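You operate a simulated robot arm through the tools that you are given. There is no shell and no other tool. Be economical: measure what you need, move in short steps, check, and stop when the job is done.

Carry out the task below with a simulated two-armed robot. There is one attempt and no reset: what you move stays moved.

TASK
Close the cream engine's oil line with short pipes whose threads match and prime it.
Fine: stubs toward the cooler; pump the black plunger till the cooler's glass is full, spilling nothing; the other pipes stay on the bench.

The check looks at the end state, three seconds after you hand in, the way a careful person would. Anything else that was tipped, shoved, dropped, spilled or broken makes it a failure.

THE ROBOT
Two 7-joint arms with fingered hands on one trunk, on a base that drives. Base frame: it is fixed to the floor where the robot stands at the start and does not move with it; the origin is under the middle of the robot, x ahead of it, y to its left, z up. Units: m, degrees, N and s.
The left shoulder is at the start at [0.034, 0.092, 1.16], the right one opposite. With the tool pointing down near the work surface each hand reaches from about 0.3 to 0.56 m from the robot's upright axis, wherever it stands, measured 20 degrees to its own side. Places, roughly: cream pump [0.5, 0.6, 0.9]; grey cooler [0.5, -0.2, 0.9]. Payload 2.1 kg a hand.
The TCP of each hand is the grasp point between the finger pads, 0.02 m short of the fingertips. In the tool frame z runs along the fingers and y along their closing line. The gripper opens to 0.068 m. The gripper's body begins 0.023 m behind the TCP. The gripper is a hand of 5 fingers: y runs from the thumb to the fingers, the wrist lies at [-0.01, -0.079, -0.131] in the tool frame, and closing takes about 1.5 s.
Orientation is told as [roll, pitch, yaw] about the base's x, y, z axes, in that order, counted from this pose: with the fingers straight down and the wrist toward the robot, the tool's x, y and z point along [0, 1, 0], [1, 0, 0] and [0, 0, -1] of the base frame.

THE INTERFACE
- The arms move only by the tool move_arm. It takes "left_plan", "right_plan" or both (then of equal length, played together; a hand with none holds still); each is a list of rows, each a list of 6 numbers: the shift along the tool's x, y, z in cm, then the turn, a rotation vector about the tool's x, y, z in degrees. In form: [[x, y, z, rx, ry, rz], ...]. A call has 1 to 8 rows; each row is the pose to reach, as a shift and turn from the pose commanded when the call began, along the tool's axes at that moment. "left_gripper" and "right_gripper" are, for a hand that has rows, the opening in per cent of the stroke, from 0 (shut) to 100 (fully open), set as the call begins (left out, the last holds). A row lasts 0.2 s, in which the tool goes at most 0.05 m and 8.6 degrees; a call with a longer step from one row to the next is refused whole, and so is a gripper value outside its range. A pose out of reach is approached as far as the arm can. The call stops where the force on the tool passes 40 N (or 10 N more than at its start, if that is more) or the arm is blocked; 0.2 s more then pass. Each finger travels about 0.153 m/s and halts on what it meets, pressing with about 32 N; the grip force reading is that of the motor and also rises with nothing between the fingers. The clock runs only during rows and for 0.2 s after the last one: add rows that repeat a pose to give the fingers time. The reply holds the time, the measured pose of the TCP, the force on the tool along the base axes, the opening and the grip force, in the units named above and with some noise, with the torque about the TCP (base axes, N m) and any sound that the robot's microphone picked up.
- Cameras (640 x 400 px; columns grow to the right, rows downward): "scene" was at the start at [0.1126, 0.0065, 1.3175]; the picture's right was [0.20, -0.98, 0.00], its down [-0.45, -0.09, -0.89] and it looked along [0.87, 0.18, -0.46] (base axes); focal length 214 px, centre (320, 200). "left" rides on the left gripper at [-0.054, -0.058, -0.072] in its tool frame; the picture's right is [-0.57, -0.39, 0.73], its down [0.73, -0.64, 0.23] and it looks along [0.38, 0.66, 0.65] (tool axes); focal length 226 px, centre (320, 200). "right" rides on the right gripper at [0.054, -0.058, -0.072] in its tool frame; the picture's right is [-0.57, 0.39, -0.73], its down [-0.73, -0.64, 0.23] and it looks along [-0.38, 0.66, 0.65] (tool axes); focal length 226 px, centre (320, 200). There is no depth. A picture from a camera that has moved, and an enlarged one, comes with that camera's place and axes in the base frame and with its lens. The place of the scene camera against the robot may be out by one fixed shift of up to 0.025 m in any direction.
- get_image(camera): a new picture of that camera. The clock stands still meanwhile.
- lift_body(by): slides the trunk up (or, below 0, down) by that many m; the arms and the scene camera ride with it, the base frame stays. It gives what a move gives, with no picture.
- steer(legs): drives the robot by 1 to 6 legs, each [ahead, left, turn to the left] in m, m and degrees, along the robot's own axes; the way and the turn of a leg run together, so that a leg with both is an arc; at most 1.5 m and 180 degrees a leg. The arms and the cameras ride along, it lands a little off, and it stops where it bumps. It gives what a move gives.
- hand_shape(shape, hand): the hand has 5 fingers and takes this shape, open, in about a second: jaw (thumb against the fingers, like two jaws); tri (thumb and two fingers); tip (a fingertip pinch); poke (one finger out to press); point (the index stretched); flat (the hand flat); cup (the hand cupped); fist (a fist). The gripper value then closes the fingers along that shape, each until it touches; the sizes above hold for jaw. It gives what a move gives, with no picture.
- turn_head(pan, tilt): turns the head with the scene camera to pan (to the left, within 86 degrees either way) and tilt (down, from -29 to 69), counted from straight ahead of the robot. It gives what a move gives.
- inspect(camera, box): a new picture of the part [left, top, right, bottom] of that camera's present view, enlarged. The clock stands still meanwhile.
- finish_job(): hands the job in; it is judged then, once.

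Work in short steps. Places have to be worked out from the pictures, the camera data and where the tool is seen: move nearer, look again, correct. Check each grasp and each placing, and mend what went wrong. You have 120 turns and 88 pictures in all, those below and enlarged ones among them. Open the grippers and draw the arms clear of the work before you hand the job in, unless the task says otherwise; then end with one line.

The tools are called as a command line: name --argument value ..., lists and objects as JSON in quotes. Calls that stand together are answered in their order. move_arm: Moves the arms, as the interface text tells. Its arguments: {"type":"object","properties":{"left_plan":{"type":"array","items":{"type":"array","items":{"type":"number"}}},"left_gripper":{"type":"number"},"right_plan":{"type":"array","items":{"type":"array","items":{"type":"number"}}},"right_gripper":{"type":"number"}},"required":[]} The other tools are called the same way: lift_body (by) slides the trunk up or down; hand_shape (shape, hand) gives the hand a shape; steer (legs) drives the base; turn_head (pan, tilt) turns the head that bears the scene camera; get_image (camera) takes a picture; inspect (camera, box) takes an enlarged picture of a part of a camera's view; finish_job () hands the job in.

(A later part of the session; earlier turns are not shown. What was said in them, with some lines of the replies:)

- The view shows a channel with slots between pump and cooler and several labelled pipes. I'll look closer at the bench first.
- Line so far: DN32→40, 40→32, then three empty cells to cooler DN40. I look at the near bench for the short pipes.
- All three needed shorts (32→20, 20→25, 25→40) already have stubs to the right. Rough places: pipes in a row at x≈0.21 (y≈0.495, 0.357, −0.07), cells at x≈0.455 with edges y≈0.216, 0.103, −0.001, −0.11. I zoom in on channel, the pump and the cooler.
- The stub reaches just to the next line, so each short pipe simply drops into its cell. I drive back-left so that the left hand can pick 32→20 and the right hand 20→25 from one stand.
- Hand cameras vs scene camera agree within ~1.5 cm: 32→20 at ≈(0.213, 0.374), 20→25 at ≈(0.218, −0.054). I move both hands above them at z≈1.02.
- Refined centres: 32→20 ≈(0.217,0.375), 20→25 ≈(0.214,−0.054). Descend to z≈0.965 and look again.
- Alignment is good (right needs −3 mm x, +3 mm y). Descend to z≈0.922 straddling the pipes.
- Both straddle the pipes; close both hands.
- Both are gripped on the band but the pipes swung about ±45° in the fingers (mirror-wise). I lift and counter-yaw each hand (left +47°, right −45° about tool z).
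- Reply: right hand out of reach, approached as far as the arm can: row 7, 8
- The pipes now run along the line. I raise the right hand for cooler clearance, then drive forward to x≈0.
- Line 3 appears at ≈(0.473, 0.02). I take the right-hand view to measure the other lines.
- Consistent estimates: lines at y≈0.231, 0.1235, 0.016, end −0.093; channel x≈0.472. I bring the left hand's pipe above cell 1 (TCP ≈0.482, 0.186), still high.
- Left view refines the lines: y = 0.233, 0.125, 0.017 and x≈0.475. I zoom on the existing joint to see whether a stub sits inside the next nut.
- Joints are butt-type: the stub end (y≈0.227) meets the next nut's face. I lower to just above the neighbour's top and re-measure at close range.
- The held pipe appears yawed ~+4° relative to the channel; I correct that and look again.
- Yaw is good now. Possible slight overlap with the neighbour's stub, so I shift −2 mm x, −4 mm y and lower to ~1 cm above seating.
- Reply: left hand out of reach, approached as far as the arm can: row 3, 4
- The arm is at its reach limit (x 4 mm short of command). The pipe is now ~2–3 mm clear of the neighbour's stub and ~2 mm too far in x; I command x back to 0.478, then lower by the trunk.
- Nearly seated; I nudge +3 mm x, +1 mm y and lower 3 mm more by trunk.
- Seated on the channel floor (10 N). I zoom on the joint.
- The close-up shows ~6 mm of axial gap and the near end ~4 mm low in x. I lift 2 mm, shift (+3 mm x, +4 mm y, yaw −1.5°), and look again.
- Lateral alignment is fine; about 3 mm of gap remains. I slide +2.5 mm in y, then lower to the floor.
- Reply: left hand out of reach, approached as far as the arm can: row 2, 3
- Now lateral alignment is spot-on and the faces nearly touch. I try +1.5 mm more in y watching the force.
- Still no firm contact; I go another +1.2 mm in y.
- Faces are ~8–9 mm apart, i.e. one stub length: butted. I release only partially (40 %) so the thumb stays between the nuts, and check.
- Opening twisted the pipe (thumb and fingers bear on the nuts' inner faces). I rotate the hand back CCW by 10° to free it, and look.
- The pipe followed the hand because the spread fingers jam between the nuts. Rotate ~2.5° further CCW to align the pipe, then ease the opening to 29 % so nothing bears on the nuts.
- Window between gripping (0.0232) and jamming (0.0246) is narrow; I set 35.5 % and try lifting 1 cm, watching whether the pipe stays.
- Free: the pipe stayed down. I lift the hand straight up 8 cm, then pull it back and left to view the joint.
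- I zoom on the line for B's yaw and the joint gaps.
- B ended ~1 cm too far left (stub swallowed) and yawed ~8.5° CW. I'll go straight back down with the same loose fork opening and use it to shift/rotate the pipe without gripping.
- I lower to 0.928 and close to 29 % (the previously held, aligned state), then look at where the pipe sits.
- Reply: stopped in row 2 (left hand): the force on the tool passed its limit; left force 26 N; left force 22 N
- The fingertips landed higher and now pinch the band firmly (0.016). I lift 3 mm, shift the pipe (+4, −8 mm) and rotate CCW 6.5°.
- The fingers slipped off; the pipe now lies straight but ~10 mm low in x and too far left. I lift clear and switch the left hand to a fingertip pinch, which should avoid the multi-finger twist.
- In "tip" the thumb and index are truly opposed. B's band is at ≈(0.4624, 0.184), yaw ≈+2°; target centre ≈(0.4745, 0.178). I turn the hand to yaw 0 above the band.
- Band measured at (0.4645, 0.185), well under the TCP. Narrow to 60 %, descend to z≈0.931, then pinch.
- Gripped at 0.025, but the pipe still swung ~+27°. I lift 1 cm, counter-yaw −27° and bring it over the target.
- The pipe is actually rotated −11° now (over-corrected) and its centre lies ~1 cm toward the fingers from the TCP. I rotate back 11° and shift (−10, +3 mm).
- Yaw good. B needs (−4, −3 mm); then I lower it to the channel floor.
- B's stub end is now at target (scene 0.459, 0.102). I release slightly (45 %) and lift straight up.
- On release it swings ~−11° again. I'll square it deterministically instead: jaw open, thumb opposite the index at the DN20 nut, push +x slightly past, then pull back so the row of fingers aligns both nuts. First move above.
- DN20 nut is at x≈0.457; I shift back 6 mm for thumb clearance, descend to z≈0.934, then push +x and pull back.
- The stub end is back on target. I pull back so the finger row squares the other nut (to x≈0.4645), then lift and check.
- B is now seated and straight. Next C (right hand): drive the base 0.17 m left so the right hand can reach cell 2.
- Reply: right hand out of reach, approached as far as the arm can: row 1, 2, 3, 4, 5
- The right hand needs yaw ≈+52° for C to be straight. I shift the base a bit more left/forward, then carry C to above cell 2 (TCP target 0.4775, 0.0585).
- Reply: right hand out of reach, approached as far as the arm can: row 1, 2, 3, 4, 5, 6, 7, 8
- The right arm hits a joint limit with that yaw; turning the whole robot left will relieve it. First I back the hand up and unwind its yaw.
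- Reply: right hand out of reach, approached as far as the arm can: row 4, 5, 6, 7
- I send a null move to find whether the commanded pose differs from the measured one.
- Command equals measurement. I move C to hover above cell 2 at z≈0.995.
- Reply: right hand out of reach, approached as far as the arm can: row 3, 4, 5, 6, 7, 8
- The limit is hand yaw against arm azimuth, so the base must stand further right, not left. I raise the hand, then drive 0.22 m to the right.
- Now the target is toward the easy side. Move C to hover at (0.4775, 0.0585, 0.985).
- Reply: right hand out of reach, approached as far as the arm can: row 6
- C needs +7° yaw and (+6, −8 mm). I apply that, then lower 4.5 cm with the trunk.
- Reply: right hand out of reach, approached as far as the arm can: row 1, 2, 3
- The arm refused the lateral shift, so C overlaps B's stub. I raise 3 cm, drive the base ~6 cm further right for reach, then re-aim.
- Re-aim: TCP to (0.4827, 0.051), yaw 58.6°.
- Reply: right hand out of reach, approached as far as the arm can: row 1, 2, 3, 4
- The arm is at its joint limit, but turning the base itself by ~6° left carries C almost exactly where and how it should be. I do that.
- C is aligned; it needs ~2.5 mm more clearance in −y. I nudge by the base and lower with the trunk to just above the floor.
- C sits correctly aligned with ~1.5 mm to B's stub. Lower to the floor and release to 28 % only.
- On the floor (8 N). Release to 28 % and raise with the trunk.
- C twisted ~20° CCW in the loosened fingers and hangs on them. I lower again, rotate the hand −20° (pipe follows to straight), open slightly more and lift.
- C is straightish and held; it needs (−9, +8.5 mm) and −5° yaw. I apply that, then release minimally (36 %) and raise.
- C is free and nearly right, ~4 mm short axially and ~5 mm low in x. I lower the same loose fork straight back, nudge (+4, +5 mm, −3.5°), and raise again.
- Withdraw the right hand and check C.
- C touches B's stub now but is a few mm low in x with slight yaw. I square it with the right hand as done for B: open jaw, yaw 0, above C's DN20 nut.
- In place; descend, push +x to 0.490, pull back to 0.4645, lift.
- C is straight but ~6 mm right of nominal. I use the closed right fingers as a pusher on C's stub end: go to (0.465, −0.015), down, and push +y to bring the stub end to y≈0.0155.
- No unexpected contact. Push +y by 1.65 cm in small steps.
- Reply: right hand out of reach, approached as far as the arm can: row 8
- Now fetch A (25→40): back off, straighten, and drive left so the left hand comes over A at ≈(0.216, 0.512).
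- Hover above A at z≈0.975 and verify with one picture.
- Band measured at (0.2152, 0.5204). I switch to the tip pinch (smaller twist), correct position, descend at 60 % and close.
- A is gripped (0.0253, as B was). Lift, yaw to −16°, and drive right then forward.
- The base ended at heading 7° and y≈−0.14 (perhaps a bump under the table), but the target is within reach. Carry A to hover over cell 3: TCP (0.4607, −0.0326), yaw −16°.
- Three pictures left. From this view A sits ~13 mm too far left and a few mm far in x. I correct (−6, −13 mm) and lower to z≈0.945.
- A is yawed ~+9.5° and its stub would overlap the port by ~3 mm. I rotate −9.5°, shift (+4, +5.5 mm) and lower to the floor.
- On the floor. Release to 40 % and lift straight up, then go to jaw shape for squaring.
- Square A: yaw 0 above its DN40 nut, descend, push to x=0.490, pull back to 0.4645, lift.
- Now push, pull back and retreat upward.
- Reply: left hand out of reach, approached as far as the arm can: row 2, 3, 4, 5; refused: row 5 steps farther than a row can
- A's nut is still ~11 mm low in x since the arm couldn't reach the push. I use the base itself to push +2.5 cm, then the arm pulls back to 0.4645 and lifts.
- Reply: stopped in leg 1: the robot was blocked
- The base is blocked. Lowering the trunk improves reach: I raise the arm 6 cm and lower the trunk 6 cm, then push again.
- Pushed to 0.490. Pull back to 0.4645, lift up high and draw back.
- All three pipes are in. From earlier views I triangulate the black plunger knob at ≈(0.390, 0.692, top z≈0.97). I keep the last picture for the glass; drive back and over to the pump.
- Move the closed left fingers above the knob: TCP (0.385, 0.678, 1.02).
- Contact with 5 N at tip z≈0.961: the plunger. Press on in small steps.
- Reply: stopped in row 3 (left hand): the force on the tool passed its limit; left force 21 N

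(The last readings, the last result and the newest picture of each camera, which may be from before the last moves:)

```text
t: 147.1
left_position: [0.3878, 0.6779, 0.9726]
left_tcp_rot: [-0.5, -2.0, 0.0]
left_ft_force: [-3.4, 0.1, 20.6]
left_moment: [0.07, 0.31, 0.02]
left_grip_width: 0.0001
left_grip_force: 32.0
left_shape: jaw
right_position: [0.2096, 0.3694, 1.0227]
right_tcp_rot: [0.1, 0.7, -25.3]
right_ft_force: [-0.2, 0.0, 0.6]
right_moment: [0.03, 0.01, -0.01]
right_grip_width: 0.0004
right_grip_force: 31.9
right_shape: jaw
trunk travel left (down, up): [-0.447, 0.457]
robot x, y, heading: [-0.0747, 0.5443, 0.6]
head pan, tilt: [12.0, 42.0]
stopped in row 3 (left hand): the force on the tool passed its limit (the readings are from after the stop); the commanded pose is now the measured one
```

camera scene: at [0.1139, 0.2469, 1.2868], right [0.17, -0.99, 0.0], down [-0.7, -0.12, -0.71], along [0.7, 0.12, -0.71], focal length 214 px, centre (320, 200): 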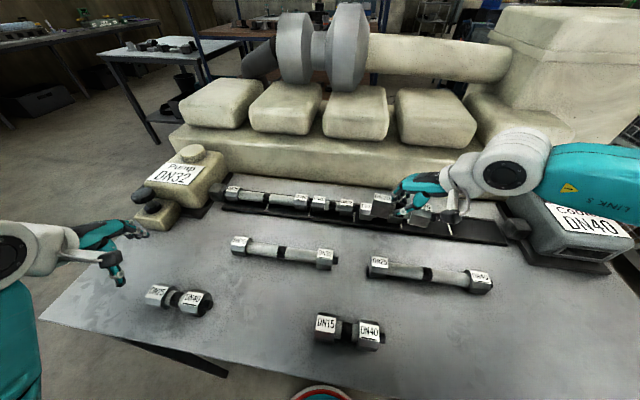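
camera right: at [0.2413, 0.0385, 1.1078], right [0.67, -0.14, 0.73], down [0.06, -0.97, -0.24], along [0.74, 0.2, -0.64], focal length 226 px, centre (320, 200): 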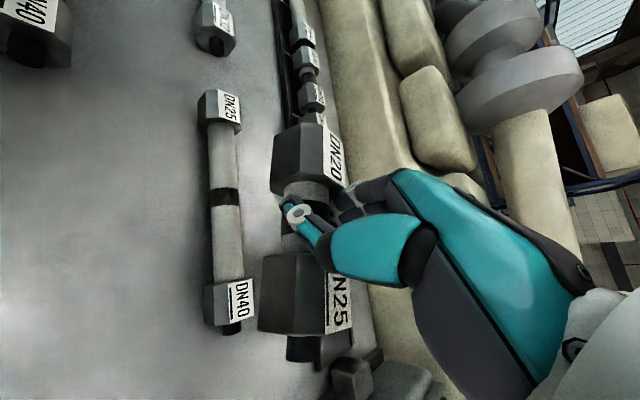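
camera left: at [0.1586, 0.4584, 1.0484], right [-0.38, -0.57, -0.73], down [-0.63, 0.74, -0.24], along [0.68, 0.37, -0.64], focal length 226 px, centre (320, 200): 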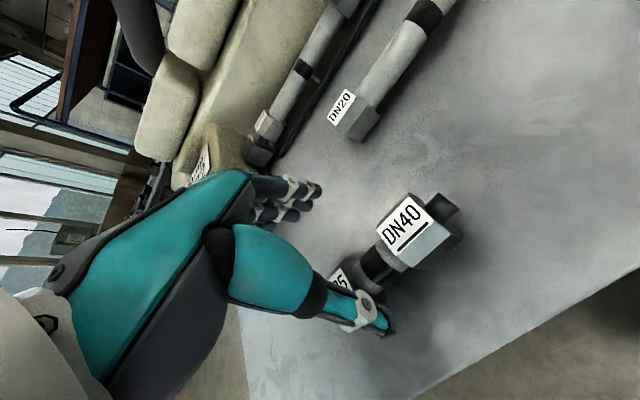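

It stopped with the contact ~1.5 cm toward −x of the TCP (moment). I lift, shift −13 mm in x and press again in fine steps.

move_arm --left_plan '[[0, 0, -1.5, 0, 0, 0], [0, -1.3, -2.5, 0, 0, 0], [0, -1.3, -2.5, 0, 0, 0], [0, -1.3, -1.5, 0, 0, 0], [0, -1.3, -0.8, 0, 0, 0], [0, -1.3, -0.5, 0, 0, 0]]'

move_arm --left_plan '[[0, 0, 0.3, 0, 0, 0], [0, 0, 0.6, 0, 0, 0], [0, 0, 0.9, 0, 0, 0], [0, 0, 1.2, 0, 0, 0], [0, 0, 1.5, 0, 0, 0], [0, 0, 1.8, 0, 0, 0], [0, 0, 2.1, 0, 0, 0], [0, 0, 2.4, 0, 0, 0]]'

```text
t: 148.5
left_position: [0.3748, 0.6762, 0.9735]
left_tcp_rot: [-0.3, -1.7, -0.1]
left_ft_force: [1.2, 1.6, 10.9]
left_moment: [0.1, 0.08, -0.02]
left_grip_width: 0.0001
left_grip_force: 32.4
left_shape: jaw
right_position: [0.2106, 0.3686, 1.0218]
right_tcp_rot: [0.0, 0.7, -25.3]
right_ft_force: [-0.9, 0.0, 0.0]
right_moment: [0.02, 0.0, 0.01]
right_grip_width: 0.0
right_grip_force: 31.7
right_shape: jaw
trunk travel left (down, up): [-0.447, 0.457]
robot x, y, heading: [-0.0739, 0.5441, 0.6]
head pan, tilt: [12.0, 42.0]
```

```text
t: 149.5
left_position: [0.3747, 0.6773, 0.9691]
left_tcp_rot: [-0.3, -2.5, 0.0]
left_ft_force: [-9.9, 0.3, 22.2]
left_moment: [0.17, 0.11, 0.04]
left_grip_width: 0.0003
left_grip_force: 32.4
left_shape: jaw
right_position: [0.2103, 0.3703, 1.0229]
right_tcp_rot: [0.0, 0.5, -25.2]
right_ft_force: [-1.3, 1.3, -0.5]
right_moment: [0.0, -0.03, -0.01]
right_grip_width: 0.0
right_grip_force: 31.8
right_shape: jaw
trunk travel left (down, up): [-0.447, 0.457]
robot x, y, heading: [-0.0747, 0.5429, 0.5]
head pan, tilt: [12.0, 42.0]
stopped in row 4 (left hand): the force on the tool passed its limit (the readings are from after the stop); the commanded pose is now the measured one
```

The numbers fit a ~2.5 cm stroke with its bottom at tip z≈0.95. I do one clean full stroke: up to release fully, then down to the stop.

move_arm --left_plan '[[0, 0.4, -1.5, 0, 0, 0], [0, 0.4, -3, 0, 0, 0], [0, 0.4, -4, 0, 0, 0], [0, 0.4, -4, 0, 0, 0]]'

move_arm --left_plan '[[0, 0, 0.8, 0, 0, 0], [0, 0, 1.6, 0, 0, 0], [0, 0, 2.4, 0, 0, 0]]'

move_arm --left_plan '[[0, 0, 0.5, 0, 0, 0], [0, 0, 1, 0, 0, 0], [0, 0, 1.5, 0, 0, 0], [0, 0, 2, 0, 0, 0]]'

```text
t: 150.5
left_position: [0.3792, 0.6787, 1.0065]
left_tcp_rot: [-0.5, -2.0, 0.0]
left_ft_force: [-0.5, 0.0, -0.3]
left_moment: [0.02, 0.0, 0.0]
left_grip_width: 0.0
left_grip_force: 32.7
left_shape: jaw
right_position: [0.2112, 0.3707, 1.0208]
right_tcp_rot: [0.0, 0.7, -25.3]
right_ft_force: [0.2, -0.3, 0.8]
right_moment: [0.01, 0.04, 0.01]
right_grip_width: 0.0
right_grip_force: 32.2
right_shape: jaw
trunk travel left (down, up): [-0.447, 0.457]
robot x, y, heading: [-0.0763, 0.5444, 0.5]
head pan, tilt: [12.0, 42.0]
```

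```text
t: 151.3
left_position: [0.3796, 0.6775, 0.9826]
left_tcp_rot: [-0.4, -2.1, -0.1]
left_ft_force: [1.2, 1.1, 4.7]
left_moment: [0.07, 0.08, 0.02]
left_grip_width: 0.0001
left_grip_force: 32.2
left_shape: jaw
right_position: [0.2108, 0.3699, 1.0223]
right_tcp_rot: [0.0, 0.7, -25.3]
right_ft_force: [0.7, 0.4, -0.4]
right_moment: [-0.01, -0.03, -0.02]
right_grip_width: 0.0001
right_grip_force: 31.7
right_shape: jaw
trunk travel left (down, up): [-0.447, 0.457]
robot x, y, heading: [-0.0736, 0.5421, 0.7]
head pan, tilt: [12.0, 42.0]
```

```text
t: 152.2
left_position: [0.3809, 0.6767, 0.9711]
left_tcp_rot: [-0.5, -3.1, 0.0]
left_ft_force: [-6.0, 0.0, 21.2]
left_moment: [0.09, 0.37, 0.02]
left_grip_width: 0.0
left_grip_force: 31.7
left_shape: jaw
right_position: [0.2095, 0.3703, 1.0213]
right_tcp_rot: [0.1, 0.6, -25.1]
right_ft_force: [0.2, 0.3, 0.5]
right_moment: [0.0, 0.0, 0.03]
right_grip_width: 0.0
right_grip_force: 32.2
right_shape: jaw
trunk travel left (down, up): [-0.447, 0.457]
robot x, y, heading: [-0.0723, 0.5425, 0.5]
head pan, tilt: [12.0, 42.0]
stopped in row 4 (left hand): the force on the tool passed its limit (the readings are from after the stop); the commanded pose is now the measured one
```

Three full strokes done, plunger springs back. Turn the head to the cooler and use the last picture on the glass and line end.

turn_head --pan -60 --tilt 23

inspect --camera "scene" --box '[256, 160, 384, 240]'

```text
t: 153.6
left_position: [0.3813, 0.6766, 0.97]
left_tcp_rot: [-0.4, -2.9, 0.0]
left_ft_force: [4.9, 1.3, 38.5]
left_moment: [0.29, 0.41, -0.03]
left_grip_width: 0.0
left_grip_force: 31.9
left_shape: jaw
right_position: [0.2092, 0.3689, 1.0216]
right_tcp_rot: [0.1, 0.7, -25.3]
right_ft_force: [0.6, -1.1, -0.5]
right_moment: [-0.03, 0.01, 0.0]
right_grip_width: 0.0
right_grip_force: 31.9
right_shape: jaw
trunk travel left (down, up): [-0.447, 0.457]
robot x, y, heading: [-0.0719, 0.5444, 0.6]
head pan, tilt: [-60.0, 23.0]
```

```text
5.00 times, centred on (320, 200) of scene
camera zoom: at [-0.01, 0.4503, 1.3722], right [-0.86, -0.51, 0.0], down [-0.2, 0.34, -0.92], along [0.47, -0.79, -0.39], focal length 1072 px, centre (320, 200)
```

zoom: 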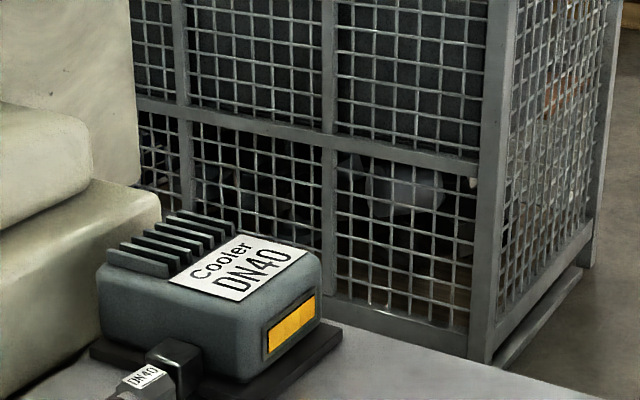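

The glass is yellow across its whole window (margins equal top and bottom), so the line is tight and full; A sits right at the port. I lift off the plunger, open both hands and draw back.

move_arm --left_plan '[[0, 0, -1.5, 0, 0, 0], [0, 0, -3.5, 0, 0, 0], [0, 0, -6, 0, 0, 0], [0, 0, -9, 0, 0, 0], [0, 0, -13, 0, 0, 0], [0, -4, -14, 0, 0, 0], [0, -8, -14, 0, 0, 0], [0, -11, -14, 0, 0, 0]]'

move_arm --left_plan '[[0, 0, 0, 0, 0, 0], [0, 0, 0, 0, 0, 0], [0, 0, 0, 0, 0, 0]]' --left_gripper 100 --right_plan '[[0, 0, -3, 0, 0, 0], [0, 0, -6, 0, 0, 0], [0, 0, -9, 0, 0, 0]]' --right_gripper 100

steer --legs '[[-0.15, 0, 0]]'

```text
t: 155.4
left_position: [0.2658, 0.679, 1.1022]
left_tcp_rot: [-0.4, -2.7, 0.0]
left_ft_force: [0.6, 0.3, -0.8]
left_moment: [-0.01, -0.04, -0.01]
left_grip_width: 0.0
left_grip_force: 31.6
left_shape: jaw
right_position: [0.2122, 0.37, 1.0217]
right_tcp_rot: [0.0, 0.8, -25.3]
right_ft_force: [-0.2, 0.0, -0.7]
right_moment: [0.01, 0.01, -0.01]
right_grip_width: 0.0
right_grip_force: 32.4
right_shape: jaw
trunk travel left (down, up): [-0.447, 0.457]
robot x, y, heading: [-0.0718, 0.5419, 0.8]
head pan, tilt: [-60.0, 23.0]
```

```text
t: 156.2
left_position: [0.2652, 0.6804, 1.1032]
left_tcp_rot: [-0.5, -2.7, 0.0]
left_ft_force: [-0.3, -1.0, 0.1]
left_moment: [-0.01, -0.03, 0.0]
left_grip_width: 0.0679
left_grip_force: 0.1
left_shape: jaw
right_position: [0.2142, 0.37, 1.1107]
right_tcp_rot: [0.0, 0.8, -25.2]
right_ft_force: [0.0, 0.3, 0.1]
right_moment: [0.01, -0.03, -0.06]
right_grip_width: 0.0674
right_grip_force: 0.0
right_shape: jaw
trunk travel left (down, up): [-0.447, 0.457]
robot x, y, heading: [-0.0688, 0.5449, 0.5]
head pan, tilt: [-60.0, 23.0]
```

```text
t: 157.6
left_position: [0.1159, 0.6778, 1.1041]
left_tcp_rot: [-0.4, -2.8, 0.0]
left_ft_force: [-1.2, -0.5, 0.7]
left_moment: [-0.03, -0.03, 0.03]
left_grip_width: 0.0678
left_grip_force: 0.0
left_shape: jaw
right_position: [0.0658, 0.3693, 1.1104]
right_tcp_rot: [0.0, 0.8, -25.2]
right_ft_force: [-0.2, -0.4, 0.0]
right_moment: [0.0, -0.01, -0.01]
right_grip_width: 0.0674
right_grip_force: 0.2
right_shape: jaw
trunk travel left (down, up): [-0.447, 0.457]
robot x, y, heading: [-0.2247, 0.5417, 0.7]
head pan, tilt: [-60.0, 23.0]
```

The line carried oil to the cooler, both hands are open, and the arms are drawn clear. I hand the job in.

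finish_job

```text
The job is handed in.
```

I closed the line with the three short pipes (DN32→20, 20→25, 25→40, stubs toward the cooler) and gave the plunger about three strokes. My last picture showed the cooler's glass full. I saw no oil spilled, but I had no pictures left to check the joints or the floor after pumping. The joints are straight to within a few millimetres, and the other pipes stayed on the bench.
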